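You operate a simulated robot arm through the tools that you are given. There is no shell and no other tool.

Carry out the task below with a simulated robot arm. There is one attempt and no reset: what you move stays moved.

Task
Change the laser over to block 502: free the table, turn, lock, refocus.

The check looks at the end state, three seconds after you hand in, the way a careful person would. Anything else that was tipped, shoved, dropped, spilled or broken makes it a failure.

Robot
A 6-joint arm with a fingered hand, fixed in place. Base frame: the origin is on the floor under the middle of its stand, x ahead of it, y to its left, z up. Lengths are in mm, angles in rad, forces in N, time in s.
With the tool pointing down near the work surface it reaches from about 140 to 860 mm from the base axis. Its first joint turns from -2.897 to 2.897 rad. Payload 5 kg.
The TCP is the grasp point between the finger pads, 37 mm short of the fingertips. In the tool frame z runs along the fingers and y along their closing line. The gripper opens to 124 mm; its body begins 43 mm behind the TCP. The gripper is a hand of 3 fingers: y runs from the thumb to the fingers, the wrist lies at [-21, -125, -215] in the tool frame.
Orientation is that of the tool frame in the base frame, as a unit quaternion [x, y, z, w]. With the fingers straight down and the wrist toward the robot, the tool's x, y and z point along [0, 1, 0], [1, 0, 0] and [0, 0, -1] of the base frame.

Tools
- The arm moves only by the tool step_arm. Its argument "deltas" is one flat list of numbers, 6 for each row, row after row: the shift along the base's x, y, z in mm, then the turn, a rotation vector about the base's x, y, z in degrees. In form: [tx, ty, tz, rx, ry, rz, tx, ty, tz, rx, ry, rz, ...]. A call has 1 to 20 rows; each row shifts and turns the commanded pose from where the row before left it. Each row takes 0.2 s and may step no farther than 50 mm and 0.15 rad from the row before; otherwise, the whole call is refused. A pose out of reach is approached as far as the arm can. The call stops where the force on the tool passes 40 N (or 10 N more than at its start, if that is more) or the arm is blocked; 0.2 s more then pass. In this call time passes only in rows, and 0.2 s behind the last. It gives the time, the measured TCP pose, the force on the tool (base axes), the opening and the grip force at its end, in the units of the frame above (readings bear some noise), with the torque about the TCP (base axes, N m) and any sound that the robot's microphone picked up, and new pictures: "pictures" is both (left out), scene, wrist or none.
- Cameras (640 x 400 px; columns grow to the right, rows downward): "scene" is fixed at [51, 500.6, 1285.7]; the picture's right is [-0.58, -0.82, 0.00], its down [-0.30, 0.21, -0.93] and it looks along [0.76, -0.54, -0.36] (base axes); focal length 331 px, centre (320, 200). "wrist" rides on the gripper at [72, -104, -154] in the tool frame; the picture's right is [-0.83, 0.26, -0.49], its down [-0.51, -0.72, 0.47] and it looks along [-0.23, 0.64, 0.73] (tool axes); focal length 243 px, centre (320, 200). There is no depth. A picture from a camera that has moved, and an enlarged one, comes with that camera's place and axes in the base frame and with its lens.
- move_fingers(index, middle, thumb_bend, thumb_turn): sets how far each is bent, from 0 (flat) to 1 (curled in); at 0.3 the hand is open as for a grip, at 0.7 the pads meet at the TCP. One left out holds its place. A second passes; each finger stops where it meets its share of the squeeze, and holds until it gets a number again. It is the only way to open and close the hand. It gives what a move gives, with no picture; readings hold the bend of each and the force on the fingers (four entries, about 0 where the hand has none), thumb and palm. thumb_turn goes from beside the hand (0) to across from the fingers (1), as for a grip.
- inspect(camera, box): a new picture of the part [left, top, right, bottom] of that camera's present view, enlarged. It takes no simulated time.
- job_done(): hands the job in; it is judged then, once.

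Places have to be worked out from the pictures, the camera data and where the tool is seen. Open the gripper and draw the arm clear of the work before you hand the job in, unless the task says otherwise.

The tools are called after "Emit:" by a JSON object that holds its "method" and its "body". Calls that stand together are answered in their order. step_arm: Moves the arm, as the interface text tells. Its arguments: {"type":"object","properties":{"deltas":{"type":"array"},"pictures":{"type":"string","enum":["both","scene","wrist","none"]}},"required":["deltas"]} The other tools are called the same way: move_fingers (index, middle, thumb_bend, thumb_turn) moves the fingers one by one; inspect (camera, box) takes an enlarged picture of a part of a camera's view; job_done () hands the job in.

At the start:

```text
clock: 0.0
tool_pos: [612.8, -90.5, 1088.4]
tcp_rot: [0.707, 0.707, -0.001, 0.0]
wrist_force: [-0.1, -0.9, -0.5]
moment: [-0.02, -0.01, 0.0]
finger_gap: 123.9
grip_force: 0.1
shape: jaw
bend: [0.3, 0.3, 0.3, 0.98]
finger forces: [0.0, 0.1, 0.0, 0.0, 0.0, 0.0]
```

scene: 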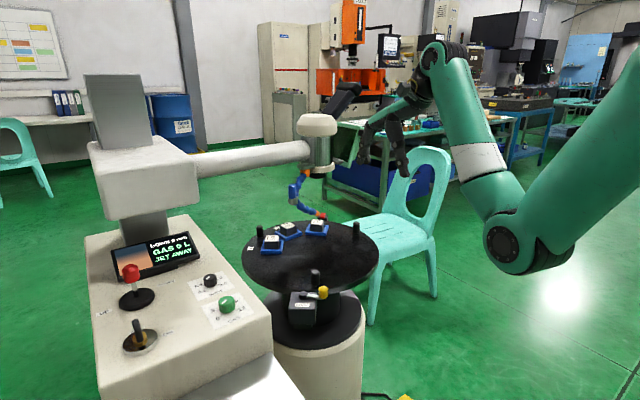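
wrist: 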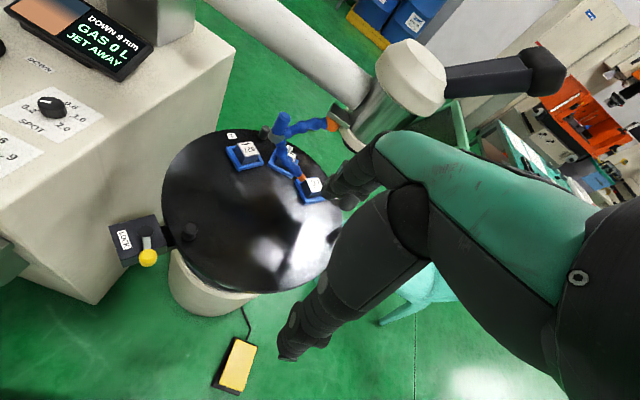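

I start by looking closely at the scene: the laser welder, the rotary table with its lock lever, the display and the controls.

Emit:
{"method": "inspect", "body": {"camera": "scene", "box": [80, 210, 280, 370]}}

Emit:
{"method": "inspect", "body": {"camera": "scene", "box": [230, 190, 390, 340]}}

Emit:
{"method": "inspect", "body": {"camera": "wrist", "box": [0, 0, 200, 180]}}

Emit:
{"method": "inspect", "body": {"camera": "wrist", "box": [100, 100, 360, 300]}}

Emit:
{"method": "inspect", "body": {"camera": "scene", "box": [260, 80, 380, 230]}}

```text
2.50 times, centred on (180, 290) of scene
camera zoom: at [51.0, 500.6, 1285.7], right [-0.58, -0.82, 0.0], down [-0.3, 0.21, -0.93], along [0.76, -0.54, -0.36], focal length 829 px, centre (670, -25)
```

zoom: 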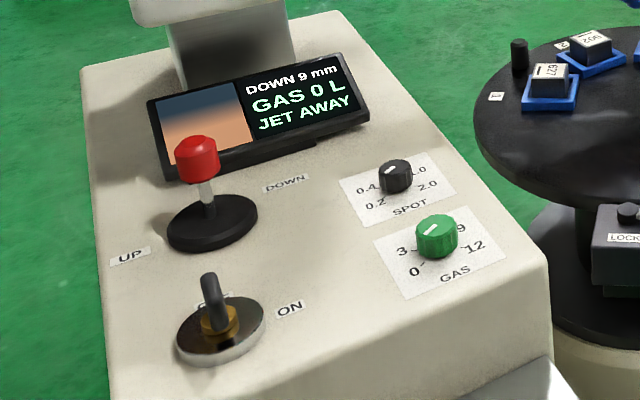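

```text
2.67 times, centred on (310, 265) of scene
camera zoom: at [51.0, 500.6, 1285.7], right [-0.58, -0.82, 0.0], down [-0.3, 0.21, -0.93], along [0.76, -0.54, -0.36], focal length 884 px, centre (347, 27)
```

zoom: 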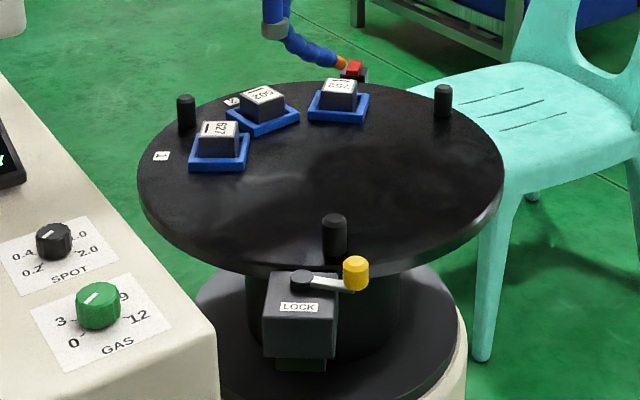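

```text
2.22 times, centred on (100, 90) of wrist
camera zoom: at [509.5, -17.7, 1242.9], right [0.26, -0.83, 0.49], down [-0.72, -0.51, -0.47], along [0.64, -0.23, -0.73], focal length 539 px, centre (809, 444)
```

zoom: 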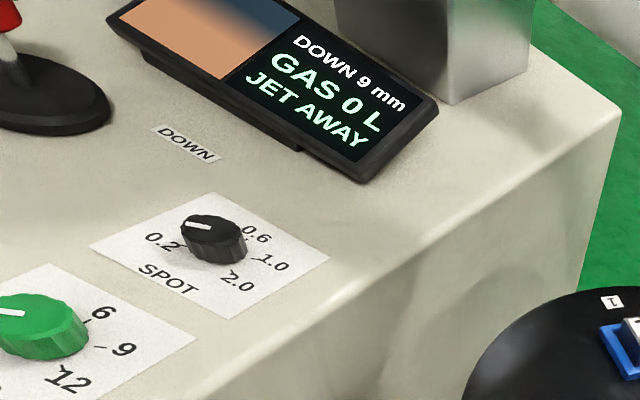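

```text
2.00 times, centred on (230, 200) of wrist
camera zoom: at [509.5, -17.7, 1242.9], right [0.26, -0.83, 0.49], down [-0.72, -0.51, -0.47], along [0.64, -0.23, -0.73], focal length 485 px, centre (500, 200)
```

zoom: 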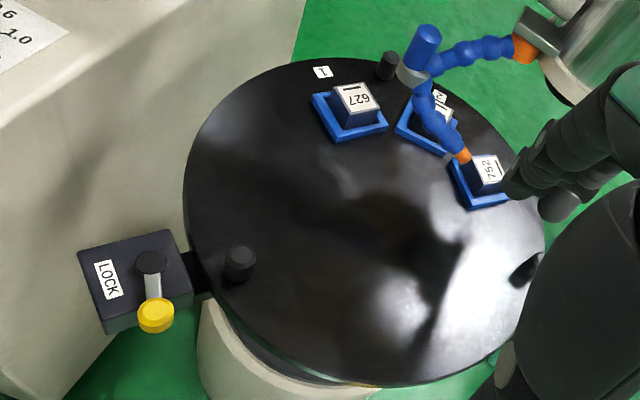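

```text
2.67 times, centred on (320, 155) of scene
camera zoom: at [51.0, 500.6, 1285.7], right [-0.58, -0.82, 0.0], down [-0.3, 0.21, -0.93], along [0.76, -0.54, -0.36], focal length 884 px, centre (320, 320)
```

zoom: 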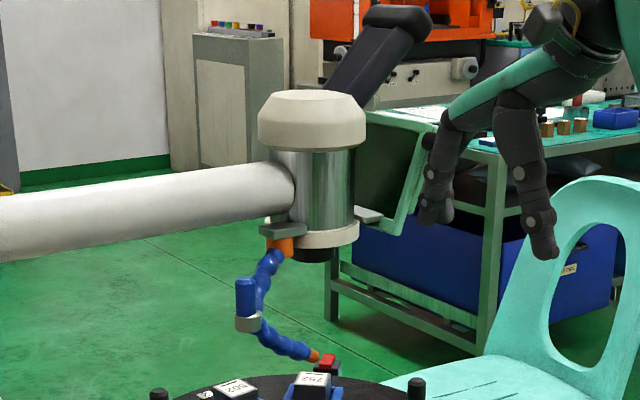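

The table seems centred near (873,-44), with posts at about 202 mm radius, the lock pivot near (670,115,737) and its yellow knob near (627,81,752). The head is above block 752. I lower the wrist camera a little for a closer look at the lock and blocks.

Emit:
{"method": "step_arm", "body": {"deltas": [5, 22, -30, 0, 0, 0, 5, 22, -30, 0, 0, 0, 5, 22, -30, 0, 0, 0, 5, 22, -30, 0, 0, 0, 5, 22, -30, 0, 0, 0], "pictures": "both"}}

```text
clock: 1.2
tool_pos: [639.8, 19.3, 938.4]
tcp_rot: [0.707, 0.707, 0.001, 0.0]
wrist_force: [0.4, 0.3, 0.0]
moment: [0.04, 0.01, 0.01]
finger_gap: 123.9
grip_force: 0.1
shape: jaw
bend: [0.3, 0.3, 0.3, 0.98]
finger forces: [0.1, 0.0, 0.1, 0.0, 0.1, 0.0]
camera wrist: at [535.0, 92.3, 1091.8], right [0.26, -0.83, 0.49], down [-0.72, -0.51, -0.47], along [0.64, -0.23, -0.73], focal length 243 px, centre (320, 200)
```

scene: 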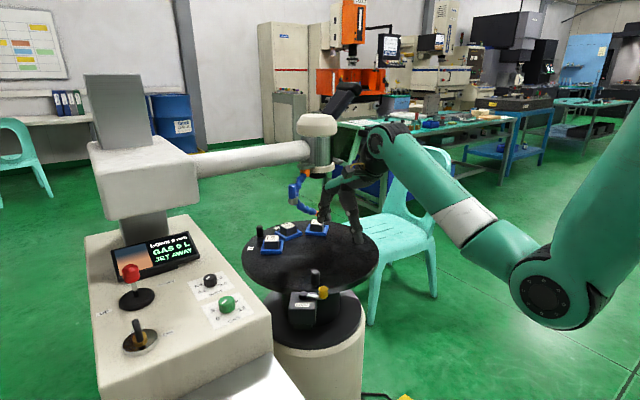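
wrist: 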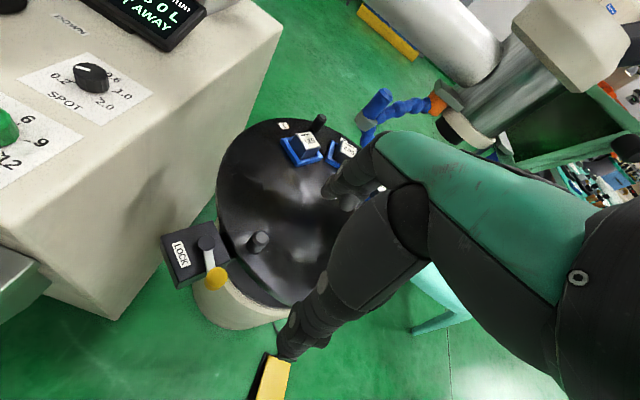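

Emit:
{"method": "inspect", "body": {"camera": "wrist", "box": [150, 200, 290, 310]}}

Emit:
{"method": "inspect", "body": {"camera": "wrist", "box": [210, 70, 530, 270]}}

Emit:
{"method": "inspect", "body": {"camera": "scene", "box": [280, 265, 350, 335]}}

```text
3.64 times, centred on (220, 255) of wrist
camera zoom: at [535.0, 92.3, 1091.8], right [0.26, -0.83, 0.49], down [-0.72, -0.51, -0.47], along [0.64, -0.23, -0.73], focal length 882 px, centre (684, 0)
```

zoom: 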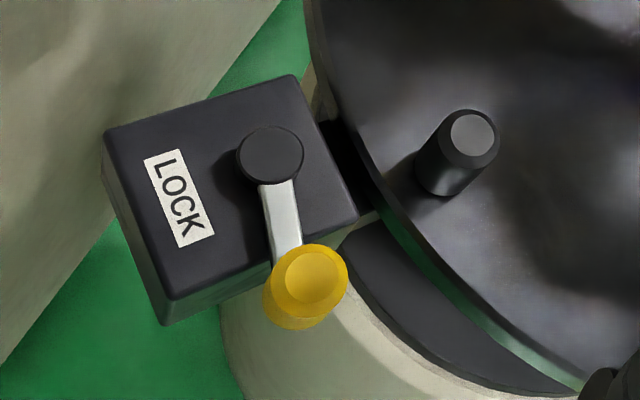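

```text
2.00 times, centred on (370, 170) of wrist
camera zoom: at [535.0, 92.3, 1091.8], right [0.26, -0.83, 0.49], down [-0.72, -0.51, -0.47], along [0.64, -0.23, -0.73], focal length 485 px, centre (220, 260)
```

zoom: 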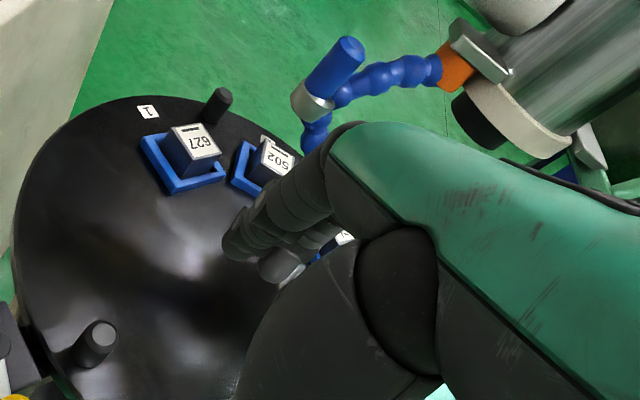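

```text
5.71 times, centred on (315, 300) of scene
camera zoom: at [51.0, 500.6, 1285.7], right [-0.58, -0.82, 0.0], down [-0.3, 0.21, -0.93], along [0.76, -0.54, -0.36], focal length 1894 px, centre (349, -371)
```

zoom: 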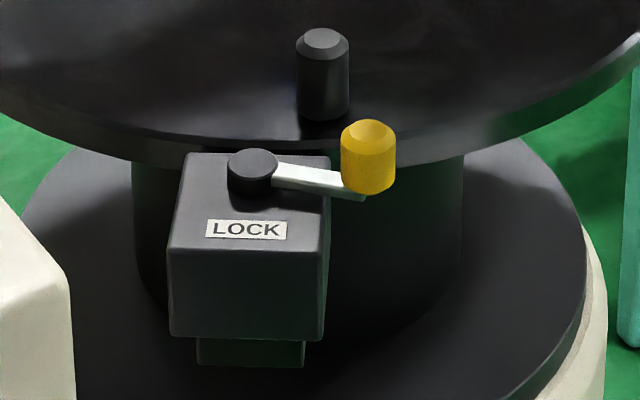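

The lever points from its pivot (669,116) toward about 218°, and its knob top is at about (623,80,772). I draw the arm back a little to clear the view of the head and jet, and close the fingers into a poker.

Emit:
{"method": "step_arm", "body": {"deltas": [-30, -30, 0, 0, 0, 0, -30, -30, 0, 0, 0, 0, -30, -30, 0, 0, 0, 0, -20, -30, 0, 0, 0, 0], "pictures": "both"}}

Emit:
{"method": "move_fingers", "body": {"index": 0.7, "middle": 0.7, "thumb_bend": 0.7}}

Emit:
{"method": "inspect", "body": {"camera": "scene", "box": [270, 150, 350, 250]}}

Emit:
{"method": "inspect", "body": {"camera": "wrist", "box": [160, 60, 640, 360]}}

```text
clock: 2.2
tool_pos: [528.8, -100.2, 938.0]
tcp_rot: [0.707, 0.707, 0.001, 0.0]
wrist_force: [-0.1, 0.2, 0.0]
moment: [-0.01, 0.01, 0.01]
finger_gap: 123.9
grip_force: 0.0
shape: jaw
bend: [0.3, 0.3, 0.3, 0.98]
finger forces: [0.0, 0.1, 0.0, 0.0, 0.0, 0.0]
camera wrist: at [424.2, -28.5, 1092.9], right [0.26, -0.83, 0.49], down [-0.72, -0.51, -0.47], along [0.64, -0.23, -0.73], focal length 243 px, centre (320, 200)
```

scene: 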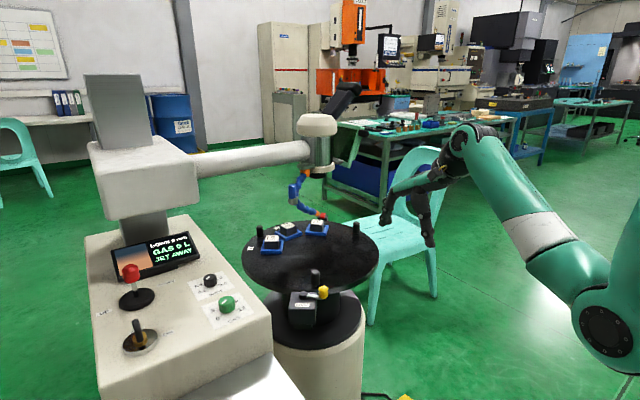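
wrist: 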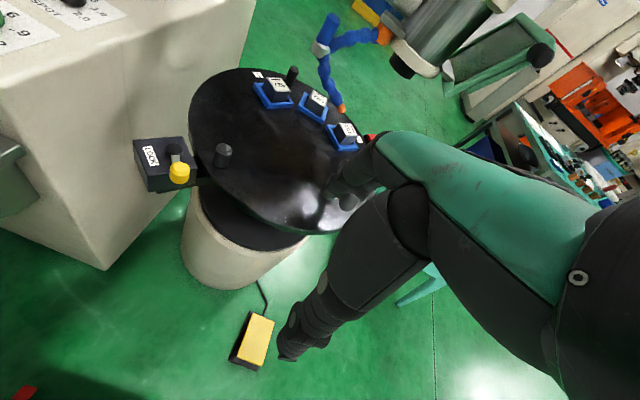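

```text
clock: 3.2
tool_pos: [528.4, -100.8, 938.3]
tcp_rot: [0.708, 0.707, 0.0, -0.001]
wrist_force: [0.1, 0.1, -0.2]
moment: [-0.01, -0.01, 0.02]
finger_gap: 7.4
grip_force: 0.2
shape: fingers
bend: [0.7, 0.7, 0.7, 0.98]
finger forces: [0.0, 0.0, 0.1, 0.0, 0.1, 0.1]
```

```text
4.00 times, centred on (310, 200) of scene
camera zoom: at [51.0, 500.6, 1285.7], right [-0.58, -0.82, 0.0], down [-0.3, 0.21, -0.93], along [0.76, -0.54, -0.36], focal length 1326 px, centre (360, 200)
```

zoom: 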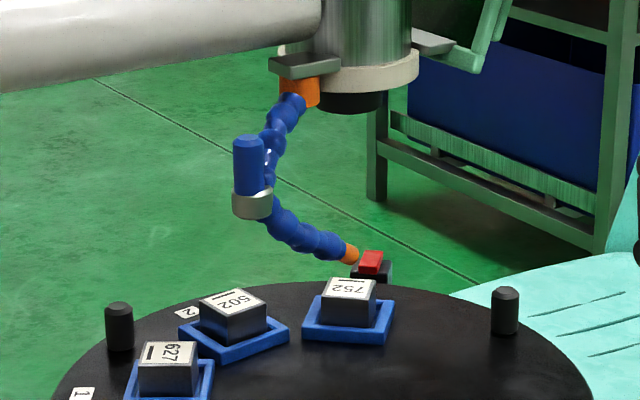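

```text
1.33 times, centred on (400, 210) of wrist
camera zoom: at [424.5, -28.4, 1092.8], right [0.26, -0.83, 0.49], down [-0.72, -0.51, -0.47], along [0.64, -0.23, -0.73], focal length 324 px, centre (213, 187)
```

zoom: 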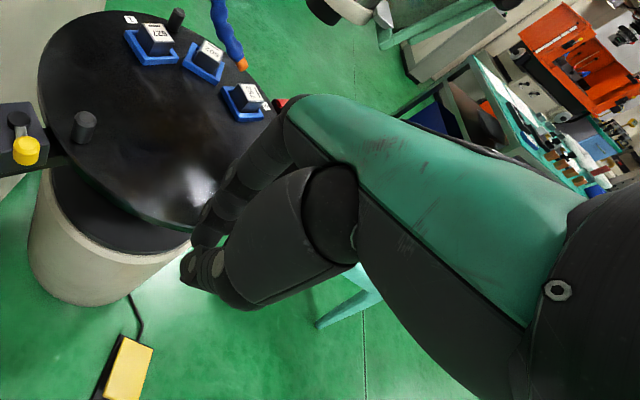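

The jet tip is at about (885,-83,843), well above the blocks, so it does not obstruct the table. I will turn the hand by -90° about z so the two fingers can cradle the knob from the table side. At the same time I move toward a place above the knob and set the fingers half open as a loose cage.

Emit:
{"method": "step_arm", "body": {"deltas": [9, 17, -3, 0, 0, -8.18, 9, 17, -3, 0, 0, -8.18, 9, 17, -3, 0, 0, -8.18, 9, 17, -3, 0, 0, -8.18, 9, 17, -3, 0, 0, -8.18, 9, 17, -3, 0, 0, -8.18, 9, 17, -3, 0, 0, -8.18, 9, 17, -3, 0, 0, -8.18, 9, 17, -3, 0, 0, -8.18, 9, 17, -3, 0, 0, -8.18, 9, 17, -3, 0, 0, -8.18], "pictures": "none"}}

Emit:
{"method": "move_fingers", "body": {"index": 0.5, "middle": 0.5, "thumb_bend": 0.5}}

Emit:
{"method": "step_arm", "body": {"deltas": [0, 0, -10, 0, 0, 0], "pictures": "both"}}

```text
clock: 5.6
tool_pos: [632.7, 84.0, 897.7]
tcp_rot: [1.0, 0.0, 0.002, 0.001]
wrist_force: [0.2, 0.1, 0.4]
moment: [0.05, -0.05, 0.0]
finger_gap: 7.1
grip_force: 0.0
shape: fingers
bend: [0.7, 0.7, 0.7, 0.98]
finger forces: [0.1, 0.1, 0.0, 0.1, 0.0, 0.0]
out of reach, approached as far as the arm can: row 11
```

```text
clock: 6.6
tool_pos: [632.3, 84.2, 897.0]
tcp_rot: [1.0, 0.002, 0.001, 0.0]
wrist_force: [0.5, 0.4, 0.1]
moment: [0.0, 0.0, 0.03]
finger_gap: 67.0
grip_force: 0.1
shape: fingers
bend: [0.5, 0.5, 0.5, 0.98]
finger forces: [0.0, 0.0, 0.0, 0.0, 0.0, 0.0]
```

```text
clock: 7.0
tool_pos: [633.7, 84.3, 886.8]
tcp_rot: [1.0, 0.0, 0.001, -0.001]
wrist_force: [0.5, 0.1, -0.5]
moment: [-0.01, -0.04, -0.03]
finger_gap: 67.4
grip_force: 0.1
shape: fingers
bend: [0.5, 0.5, 0.5, 0.98]
finger forces: [0.0, 0.0, 0.1, 0.1, 0.0, 0.0]
camera wrist: at [705.4, 189.1, 1041.5], right [-0.83, -0.26, 0.49], down [-0.51, 0.72, -0.47], along [-0.23, -0.64, -0.73], focal length 243 px, centre (320, 200)
```

scene: 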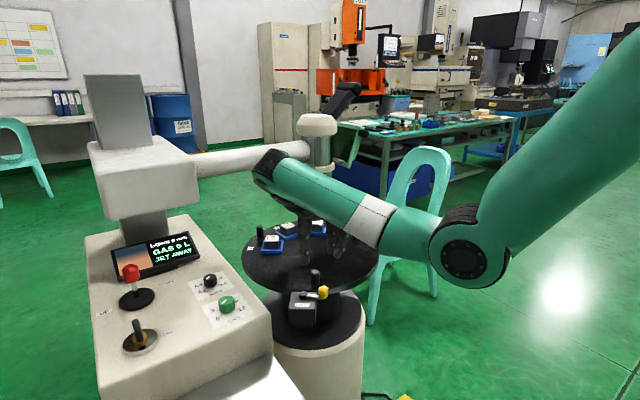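
wrist: 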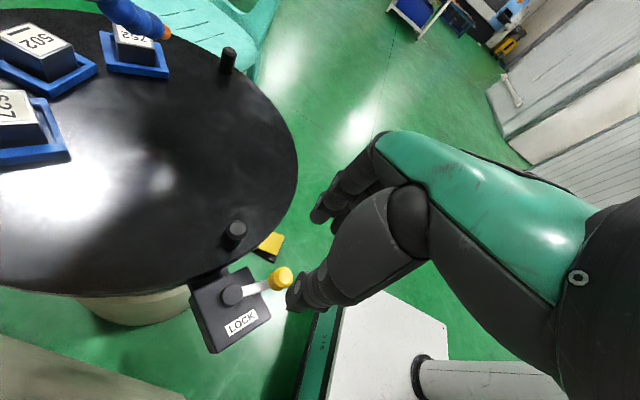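

The fingers are on the table side and the thumb on the outer side, and the knob lies at about (628,81). I descend so the cage goes around the knob, stopping part way to check.

Emit:
{"method": "step_arm", "body": {"deltas": [-1, -0.5, -15, 0, 0, 0, -1, -0.5, -15, 0, 0, 0, -1, -0.5, -15, 0, 0, 0, -1, -0.5, -15, 0, 0, 0], "pictures": "both"}}

Emit:
{"method": "inspect", "body": {"camera": "wrist", "box": [180, 180, 400, 340]}}

Emit:
{"method": "inspect", "body": {"camera": "scene", "box": [270, 220, 370, 330]}}

```text
clock: 8.0
tool_pos: [630.1, 82.7, 828.1]
tcp_rot: [1.0, 0.0, 0.0, 0.0]
wrist_force: [0.5, 0.3, -0.3]
moment: [0.0, -0.01, 0.0]
finger_gap: 67.1
grip_force: 0.0
shape: fingers
bend: [0.5, 0.5, 0.5, 0.98]
finger forces: [0.1, 0.0, 0.0, 0.0, 0.0, 0.0]
camera wrist: at [701.3, 186.8, 981.9], right [-0.83, -0.26, 0.49], down [-0.51, 0.72, -0.47], along [-0.23, -0.64, -0.73], focal length 243 px, centre (320, 200)
```

scene: 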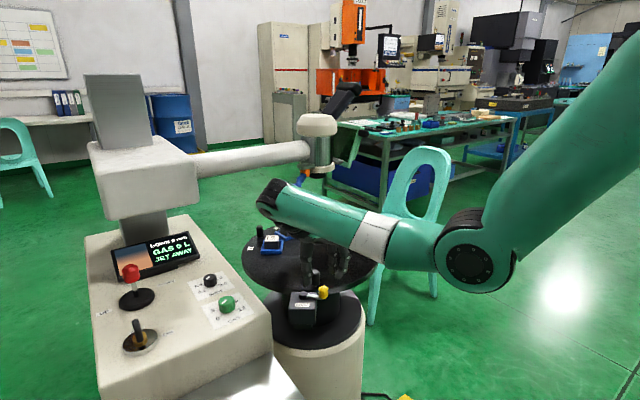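
wrist: 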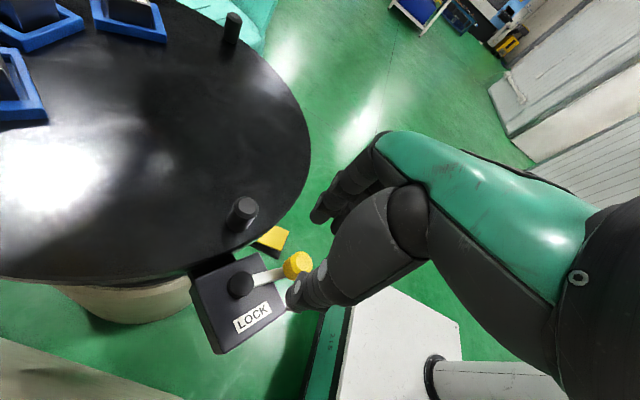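

```text
2.50 times, centred on (290, 260) of wrist
camera zoom: at [701.3, 186.8, 981.9], right [-0.83, -0.26, 0.49], down [-0.51, 0.72, -0.47], along [-0.23, -0.64, -0.73], focal length 606 px, centre (395, 50)
```

zoom: 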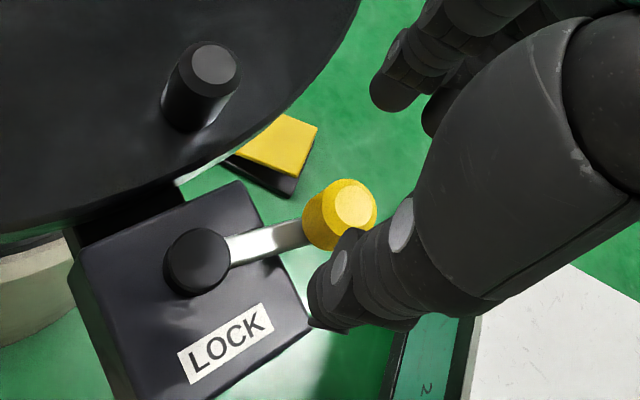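

```text
3.64 times, centred on (320, 275) of scene
camera zoom: at [51.0, 500.6, 1285.7], right [-0.58, -0.82, 0.0], down [-0.3, 0.21, -0.93], along [0.76, -0.54, -0.36], focal length 1205 px, centre (320, -73)
```

zoom: 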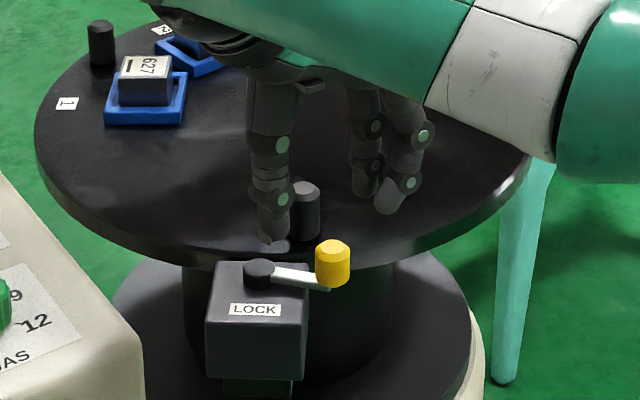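

I want to locate the fingertips more exactly before going lower, so I zoom in on them.

Emit:
{"method": "inspect", "body": {"camera": "scene", "box": [290, 230, 350, 300]}}

Emit:
{"method": "inspect", "body": {"camera": "wrist", "box": [260, 180, 380, 320]}}

```text
5.71 times, centred on (320, 265) of scene
camera zoom: at [51.0, 500.6, 1285.7], right [-0.58, -0.82, 0.0], down [-0.3, 0.21, -0.93], along [0.76, -0.54, -0.36], focal length 1894 px, centre (320, -171)
```

zoom: 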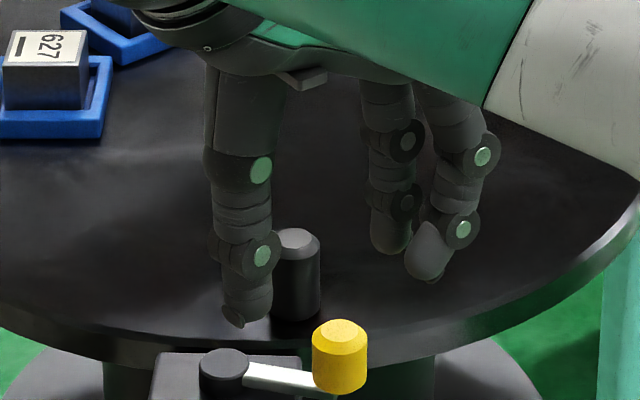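

```text
2.86 times, centred on (320, 250) of wrist
camera zoom: at [701.3, 186.8, 981.9], right [-0.83, -0.26, 0.49], down [-0.51, 0.72, -0.47], along [-0.23, -0.64, -0.73], focal length 693 px, centre (320, 57)
```

zoom: 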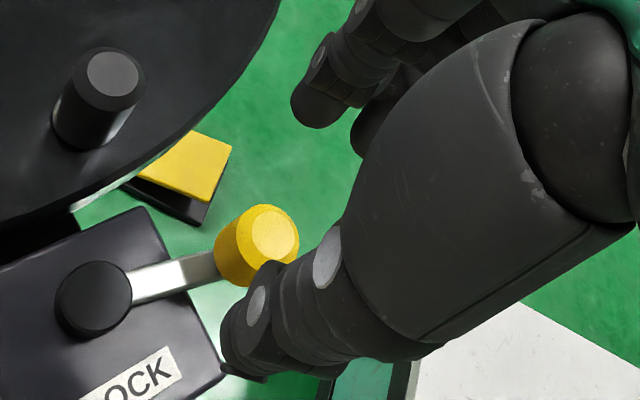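

The thumb tip is at about (633,130,787) and the fingertips at about (616,38) and (642,40). The knob is between them, so I descend 36 mm to straddle it, then ease in +y until the fingers touch it.

Emit:
{"method": "step_arm", "body": {"deltas": [-1, 0, -12, 0, 0, 0, -1, 0, -12, 0, 0, 0, 0, 0, -12, 0, 0, 0, 0, 6, 0, 0, 0, 0, 0, 6, 0, 0, 0, 0], "pictures": "both"}}

Emit:
{"method": "inspect", "body": {"camera": "scene", "box": [290, 230, 350, 310]}}

Emit:
{"method": "inspect", "body": {"camera": "wrist", "box": [220, 180, 380, 320]}}

```text
clock: 9.2
tool_pos: [628.9, 95.2, 792.4]
tcp_rot: [1.0, 0.0, 0.0, 0.0]
wrist_force: [-0.7, 0.5, 0.2]
moment: [-0.02, -0.05, 0.01]
finger_gap: 67.1
grip_force: 0.0
shape: fingers
bend: [0.5, 0.5, 0.5, 0.98]
finger forces: [0.1, 0.1, 0.0, 0.1, 0.0, 0.0]
camera wrist: at [700.1, 199.0, 946.3], right [-0.83, -0.26, 0.49], down [-0.51, 0.72, -0.47], along [-0.23, -0.64, -0.73], focal length 243 px, centre (320, 200)
```

scene: 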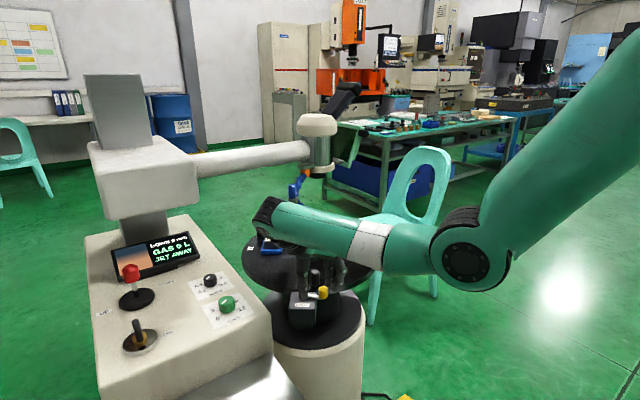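
wrist: 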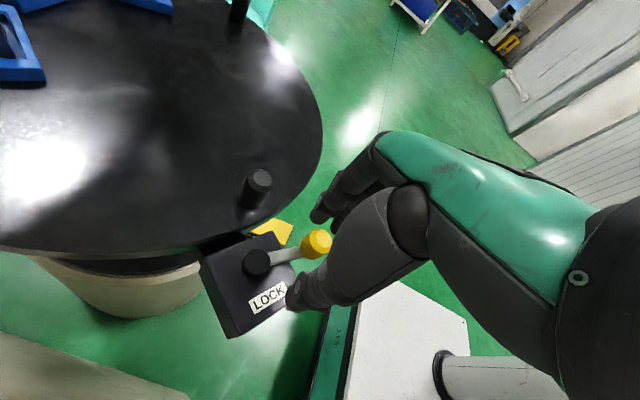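

```text
5.00 times, centred on (320, 270) of scene
camera zoom: at [51.0, 500.6, 1285.7], right [-0.58, -0.82, 0.0], down [-0.3, 0.21, -0.93], along [0.76, -0.54, -0.36], focal length 1657 px, centre (320, -150)
```

zoom: 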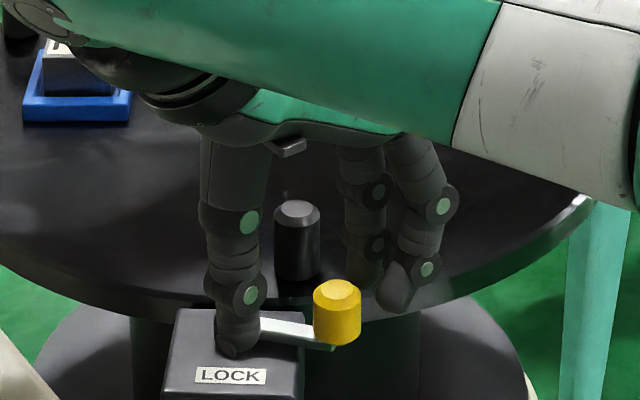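

```text
2.86 times, centred on (300, 250) of wrist
camera zoom: at [700.1, 199.0, 946.3], right [-0.83, -0.26, 0.49], down [-0.51, 0.72, -0.47], along [-0.23, -0.64, -0.73], focal length 693 px, centre (377, 57)
```

zoom: 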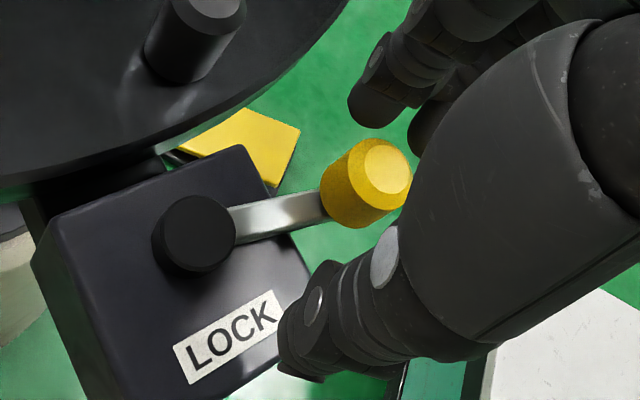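

The cage is around the knob, with the fingers on its far side (-y) and the thumb over the box outside. I push gently in +y / -x along the lever's arc and watch the force.

Emit:
{"method": "step_arm", "body": {"deltas": [0, 6, 0, 0, 0, 0, 0, 6, 0, 0, 0, 0, -2.7, 4.2, 0, 0, 0, 0, -2.7, 4.3, 0, 0, 0, 0, -2, 4.6, 0, 0, 0, 0, -2, 4.6, 0, 0, 0, 0], "pictures": "both"}}

Emit:
{"method": "inspect", "body": {"camera": "wrist", "box": [220, 180, 380, 320]}}

Emit:
{"method": "inspect", "body": {"camera": "scene", "box": [280, 230, 360, 330]}}

```text
clock: 10.6
tool_pos: [618.2, 123.5, 792.4]
tcp_rot: [1.0, 0.0, 0.0, 0.0]
wrist_force: [-2.5, -1.8, 0.1]
moment: [-0.08, 0.07, -0.09]
finger_gap: 71.2
grip_force: 2.1
shape: fingers
bend: [0.48, 0.5, 0.5, 0.98]
finger forces: [1.9, 1.1, 0.0, 0.1, 0.1, 0.0]
camera wrist: at [689.9, 228.5, 946.2], right [-0.83, -0.26, 0.49], down [-0.51, 0.72, -0.47], along [-0.23, -0.64, -0.73], focal length 243 px, centre (320, 200)
```

scene: 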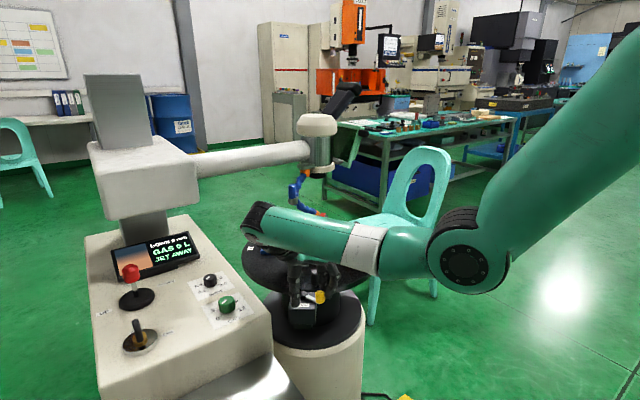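
wrist: 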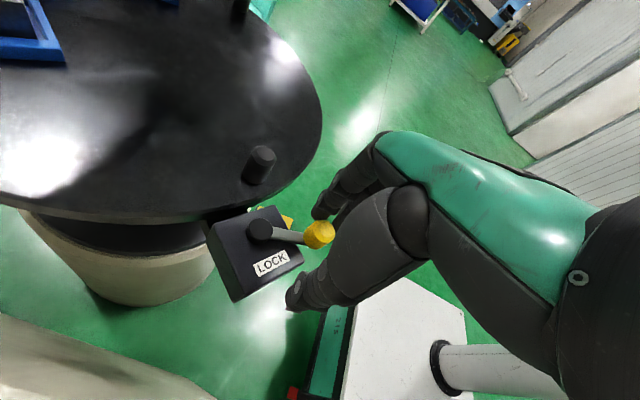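

```text
2.86 times, centred on (300, 250) of wrist
camera zoom: at [689.9, 228.5, 946.2], right [-0.83, -0.26, 0.49], down [-0.51, 0.72, -0.47], along [-0.23, -0.64, -0.73], focal length 693 px, centre (377, 57)
```

zoom: 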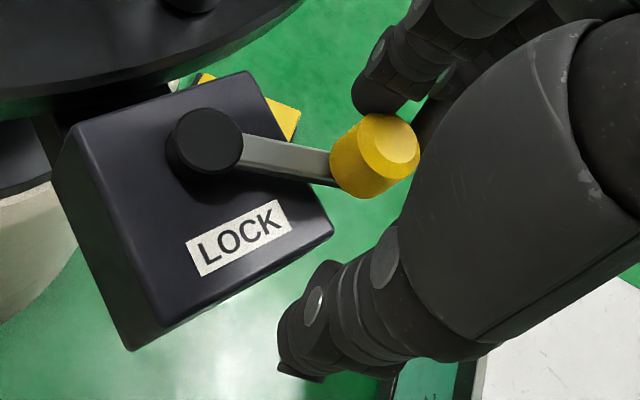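

```text
4.00 times, centred on (320, 280) of scene
camera zoom: at [51.0, 500.6, 1285.7], right [-0.58, -0.82, 0.0], down [-0.3, 0.21, -0.93], along [0.76, -0.54, -0.36], focal length 1326 px, centre (320, -120)
```

zoom: 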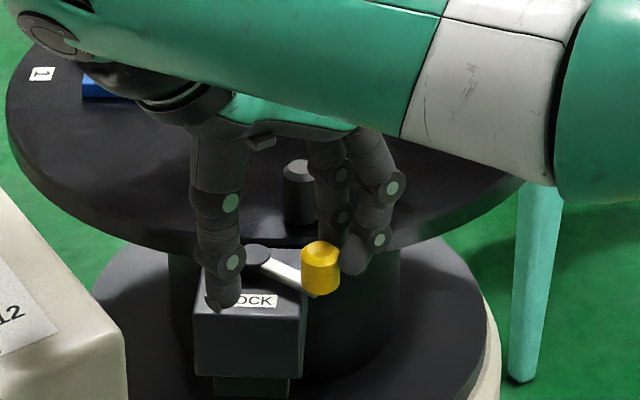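

The lever turns easily (about 3 N) with the knob swinging outward. I continue along its arc.

Emit:
{"method": "step_arm", "body": {"deltas": [-1.2, 4.9, 0, 0, 0, 0, -1, 4.9, 0, 0, 0, 0, -0.4, 5, 0, 0, 0, 0, -0.2, 5, 0, 0, 0, 0, 0.5, 5, 0, 0, 0, 0, 0.8, 5, 0, 0, 0, 0], "pictures": "both"}}

Emit:
{"method": "inspect", "body": {"camera": "wrist", "box": [220, 180, 380, 320]}}

Emit:
{"method": "inspect", "body": {"camera": "scene", "box": [260, 230, 360, 330]}}

```text
clock: 12.0
tool_pos: [616.6, 153.7, 791.5]
tcp_rot: [1.0, -0.001, 0.0, 0.0]
wrist_force: [-1.2, -1.6, 0.6]
moment: [-0.06, 0.02, 0.0]
finger_gap: 70.0
grip_force: 0.7
shape: fingers
bend: [0.48, 0.5, 0.5, 0.98]
finger forces: [1.4, 0.1, 0.1, 0.0, 0.1, 0.0]
camera wrist: at [688.6, 258.2, 946.1], right [-0.83, -0.26, 0.49], down [-0.51, 0.72, -0.47], along [-0.23, -0.64, -0.73], focal length 243 px, centre (320, 200)
```

scene: 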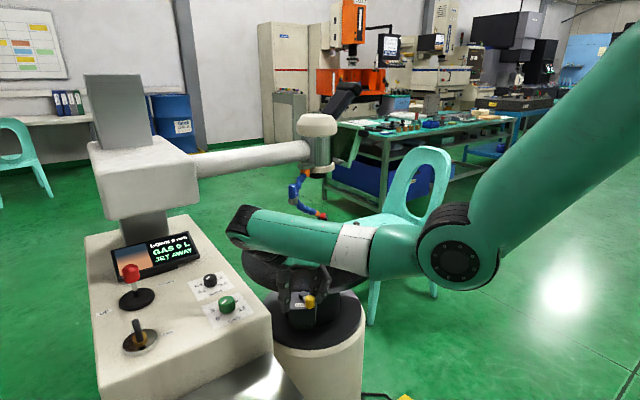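
wrist: 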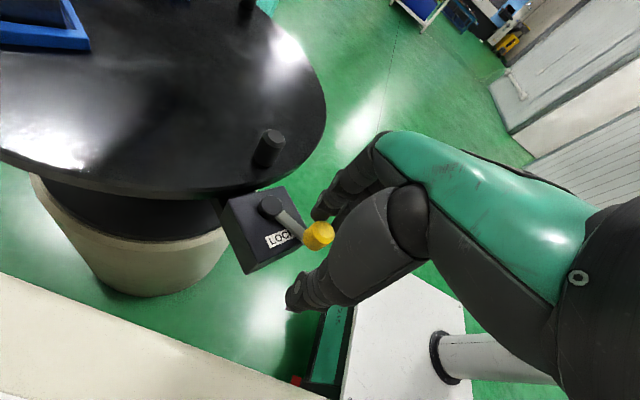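

```text
2.86 times, centred on (300, 250) of wrist
camera zoom: at [688.6, 258.2, 946.1], right [-0.83, -0.26, 0.49], down [-0.51, 0.72, -0.47], along [-0.23, -0.64, -0.73], focal length 693 px, centre (377, 57)
```

zoom: 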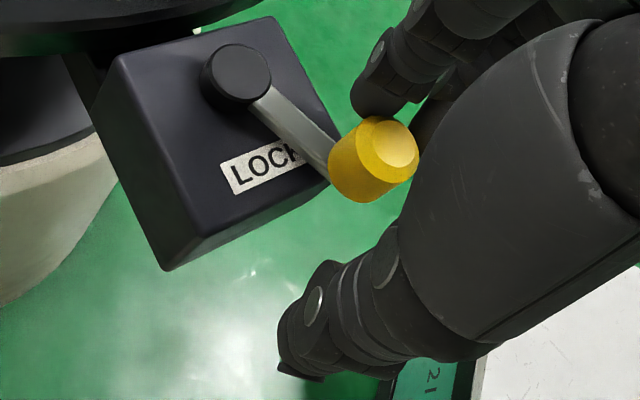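

```text
4.00 times, centred on (310, 280) of scene
camera zoom: at [51.0, 500.6, 1285.7], right [-0.58, -0.82, 0.0], down [-0.3, 0.21, -0.93], along [0.76, -0.54, -0.36], focal length 1326 px, centre (360, -120)
```

zoom: 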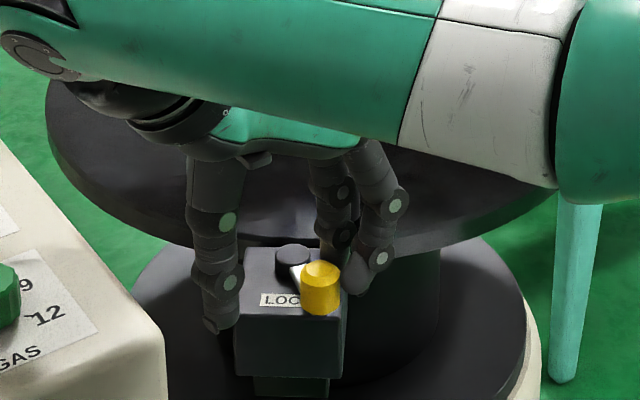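

The lever is now at about 165° and still moving freely. I continue the arc outward, looking for the end stop.

Emit:
{"method": "step_arm", "body": {"deltas": [1.2, 4.8, 0, 0, 0, 0, 1.7, 4.8, 0, 0, 0, 0, 2.1, 4.6, 0, 0, 0, 0, 2.5, 4.4, 0, 0, 0, 0, 2.9, 4.2, 0, 0, 0, 0], "pictures": "both"}}

Emit:
{"method": "inspect", "body": {"camera": "wrist", "box": [220, 180, 380, 320]}}

Emit:
{"method": "inspect", "body": {"camera": "scene", "box": [260, 230, 360, 330]}}

```text
clock: 13.2
tool_pos: [625.5, 176.3, 791.5]
tcp_rot: [1.0, 0.0, -0.001, 0.001]
wrist_force: [-13.3, -14.2, 5.4]
moment: [-0.71, 0.51, -0.52]
finger_gap: 74.2
grip_force: 12.1
shape: fingers
bend: [0.46, 0.43, 0.5, 0.98]
finger forces: [4.7, 19.5, 0.0, 0.0, 0.0, 0.0]
camera wrist: at [698.1, 280.6, 945.7], right [-0.83, -0.26, 0.49], down [-0.51, 0.72, -0.47], along [-0.23, -0.64, -0.73], focal length 243 px, centre (320, 200)
```

scene: 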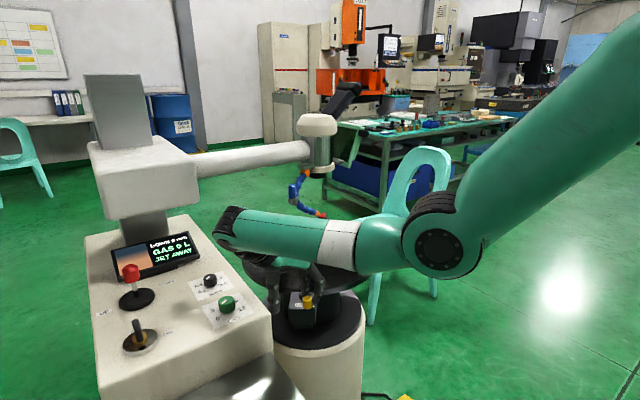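
wrist: 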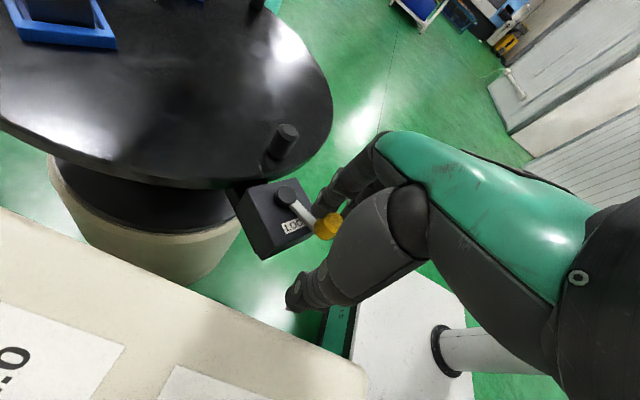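

```text
2.86 times, centred on (300, 250) of wrist
camera zoom: at [698.1, 280.6, 945.7], right [-0.83, -0.26, 0.49], down [-0.51, 0.72, -0.47], along [-0.23, -0.64, -0.73], focal length 693 px, centre (377, 57)
```

zoom: 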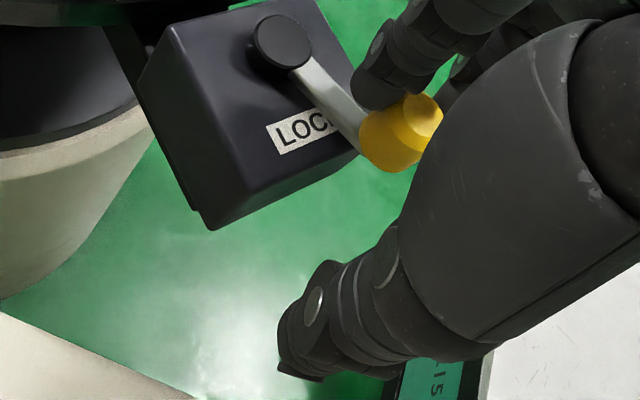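

```text
4.00 times, centred on (310, 280) of scene
camera zoom: at [51.0, 500.6, 1285.7], right [-0.58, -0.82, 0.0], down [-0.3, 0.21, -0.93], along [0.76, -0.54, -0.36], focal length 1326 px, centre (360, -120)
```

zoom: 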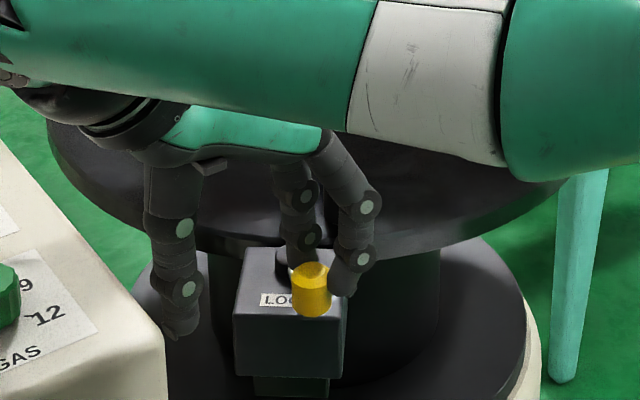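

Force has risen to about 20 N with the lever at about 157°, after about 60° of travel, so it looks like the end stop. I back off and rise, then check that the lever stays there.

Emit:
{"method": "step_arm", "body": {"deltas": [-2, -6, 0, 0, 0, 0, -1, -8, 0, 0, 0, 0, 0, -6, 6, 0, 0, 0, 0, 0, 15, 0, 0, 0, 0, 0, 25, 0, 0, 0, 0, 0, 30, 0, 0, 0], "pictures": "both"}}

Emit:
{"method": "inspect", "body": {"camera": "wrist", "box": [200, 160, 380, 320]}}

Emit:
{"method": "inspect", "body": {"camera": "scene", "box": [240, 200, 390, 330]}}

```text
clock: 14.6
tool_pos: [623.1, 157.1, 867.6]
tcp_rot: [1.0, -0.001, 0.001, 0.0]
wrist_force: [0.0, 0.1, -0.1]
moment: [0.01, -0.01, 0.0]
finger_gap: 67.6
grip_force: 0.1
shape: fingers
bend: [0.5, 0.5, 0.5, 0.98]
finger forces: [0.0, 0.0, 0.1, 0.1, 0.1, 0.1]
camera wrist: at [696.0, 261.0, 1022.0], right [-0.83, -0.26, 0.49], down [-0.51, 0.72, -0.47], along [-0.23, -0.64, -0.73], focal length 243 px, centre (320, 200)
```

scene: 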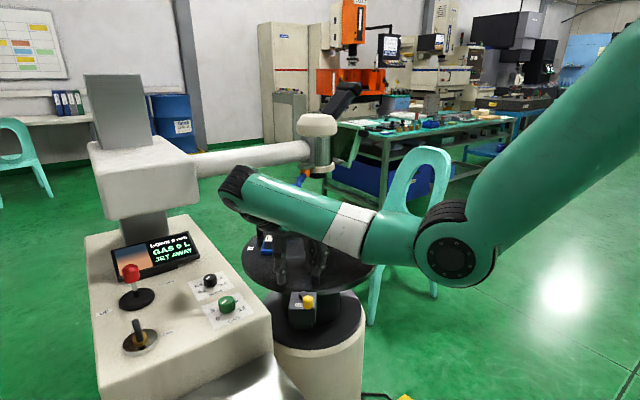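
wrist: 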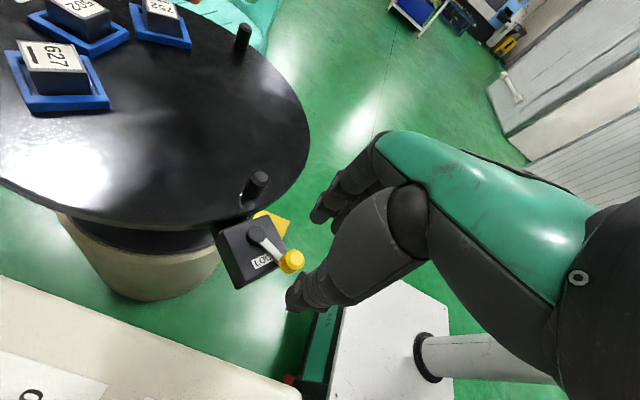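

```text
2.50 times, centred on (290, 240) of wrist
camera zoom: at [696.0, 261.0, 1022.0], right [-0.83, -0.26, 0.49], down [-0.51, 0.72, -0.47], along [-0.23, -0.64, -0.73], focal length 606 px, centre (395, 100)
```

zoom: 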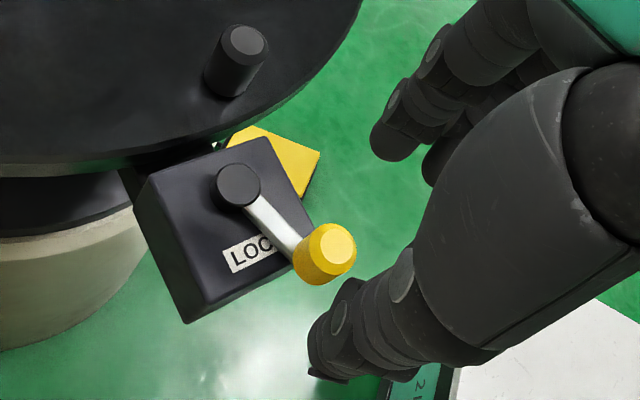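

```text
3.08 times, centred on (315, 265) of scene
camera zoom: at [51.0, 500.6, 1285.7], right [-0.58, -0.82, 0.0], down [-0.3, 0.21, -0.93], along [0.76, -0.54, -0.36], focal length 1020 px, centre (335, 0)
```

zoom: 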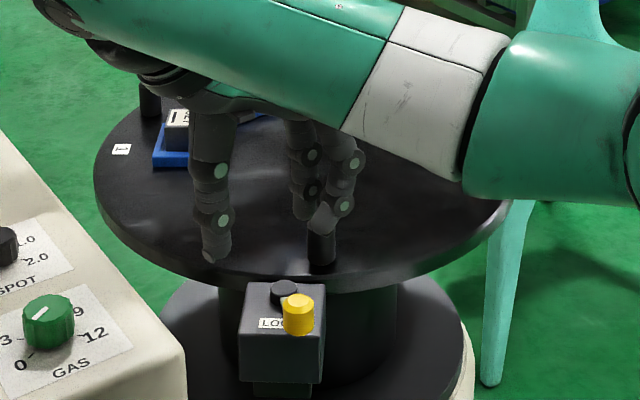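

The lever stays out at about 160°. Now I turn the hand back +90° and go above the near post (about 701,59), opening a little wider, so I can grip that post and swing the table clockwise.

Emit:
{"method": "step_arm", "body": {"deltas": [7.1, -8.9, 3, 0, 0, 8.18, 7.1, -8.9, 3, 0, 0, 8.18, 7.1, -8.9, 3, 0, 0, 8.18, 7.1, -8.9, 3, 0, 0, 8.18, 7.1, -8.9, 3, 0, 0, 8.18, 7.1, -8.9, 3, 0, 0, 8.18, 7.1, -8.9, 3, 0, 0, 8.18, 7.1, -8.9, 3, 0, 0, 8.18, 7.1, -8.9, 0, 0, 0, 8.18, 7.1, -8.9, 0, 0, 0, 8.18, 7.1, -8.9, 0, 0, 0, 8.18], "pictures": "none"}}

Emit:
{"method": "move_fingers", "body": {"index": 0.45, "middle": 0.45, "thumb_bend": 0.45}}

Emit:
{"method": "step_arm", "body": {"deltas": [0, 0, -10, 0, 0, 0], "pictures": "both"}}

Emit:
{"method": "inspect", "body": {"camera": "wrist", "box": [160, 120, 400, 320]}}

Emit:
{"method": "inspect", "body": {"camera": "scene", "box": [240, 180, 390, 330]}}

```text
clock: 17.0
tool_pos: [701.1, 58.5, 891.6]
tcp_rot: [0.706, 0.708, 0.0, 0.001]
wrist_force: [0.8, 0.1, -0.5]
moment: [0.0, 0.01, 0.01]
finger_gap: 67.3
grip_force: 0.2
shape: fingers
bend: [0.5, 0.5, 0.5, 0.98]
finger forces: [0.0, 0.1, 0.0, 0.0, 0.0, 0.0]
```

```text
clock: 18.0
tool_pos: [702.3, 59.3, 891.3]
tcp_rot: [0.707, 0.707, 0.0, 0.0]
wrist_force: [0.5, 0.0, 0.6]
moment: [0.01, 0.04, 0.0]
finger_gap: 82.8
grip_force: 0.1
shape: fingers
bend: [0.45, 0.45, 0.45, 0.98]
finger forces: [0.0, 0.0, 0.1, 0.1, 0.1, 0.1]
```

```text
clock: 18.4
tool_pos: [701.1, 59.4, 881.8]
tcp_rot: [0.708, 0.707, 0.0, 0.0]
wrist_force: [-0.4, 0.9, 0.8]
moment: [0.01, -0.02, 0.03]
finger_gap: 82.2
grip_force: 0.0
shape: fingers
bend: [0.45, 0.45, 0.45, 0.98]
finger forces: [0.1, 0.0, 0.0, 0.0, 0.0, 0.1]
camera wrist: at [597.4, 131.0, 1035.8], right [0.26, -0.83, 0.49], down [-0.72, -0.51, -0.47], along [0.64, -0.23, -0.73], focal length 243 px, centre (320, 200)
```

scene: 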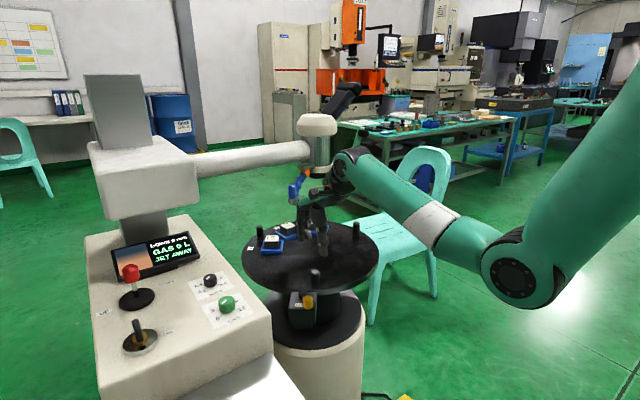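
wrist: 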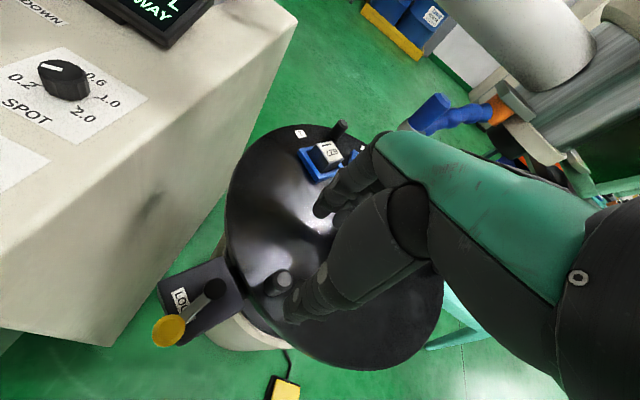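

```text
2.00 times, centred on (280, 220) of wrist
camera zoom: at [597.4, 131.0, 1035.8], right [0.26, -0.83, 0.49], down [-0.72, -0.51, -0.47], along [0.64, -0.23, -0.73], focal length 485 px, centre (400, 160)
```

zoom: 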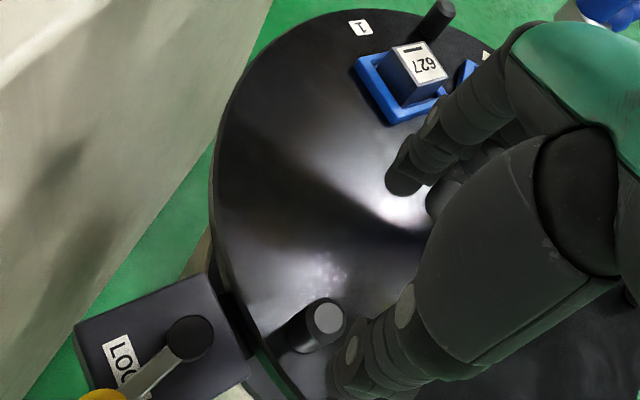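

```text
2.67 times, centred on (315, 255) of scene
camera zoom: at [51.0, 500.6, 1285.7], right [-0.58, -0.82, 0.0], down [-0.3, 0.21, -0.93], along [0.76, -0.54, -0.36], focal length 884 px, centre (333, 53)
```

zoom: 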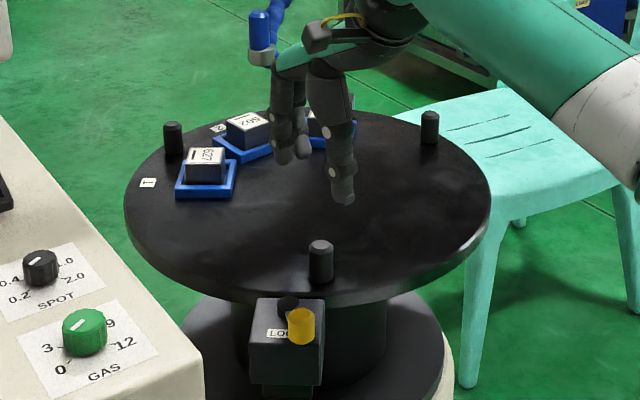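

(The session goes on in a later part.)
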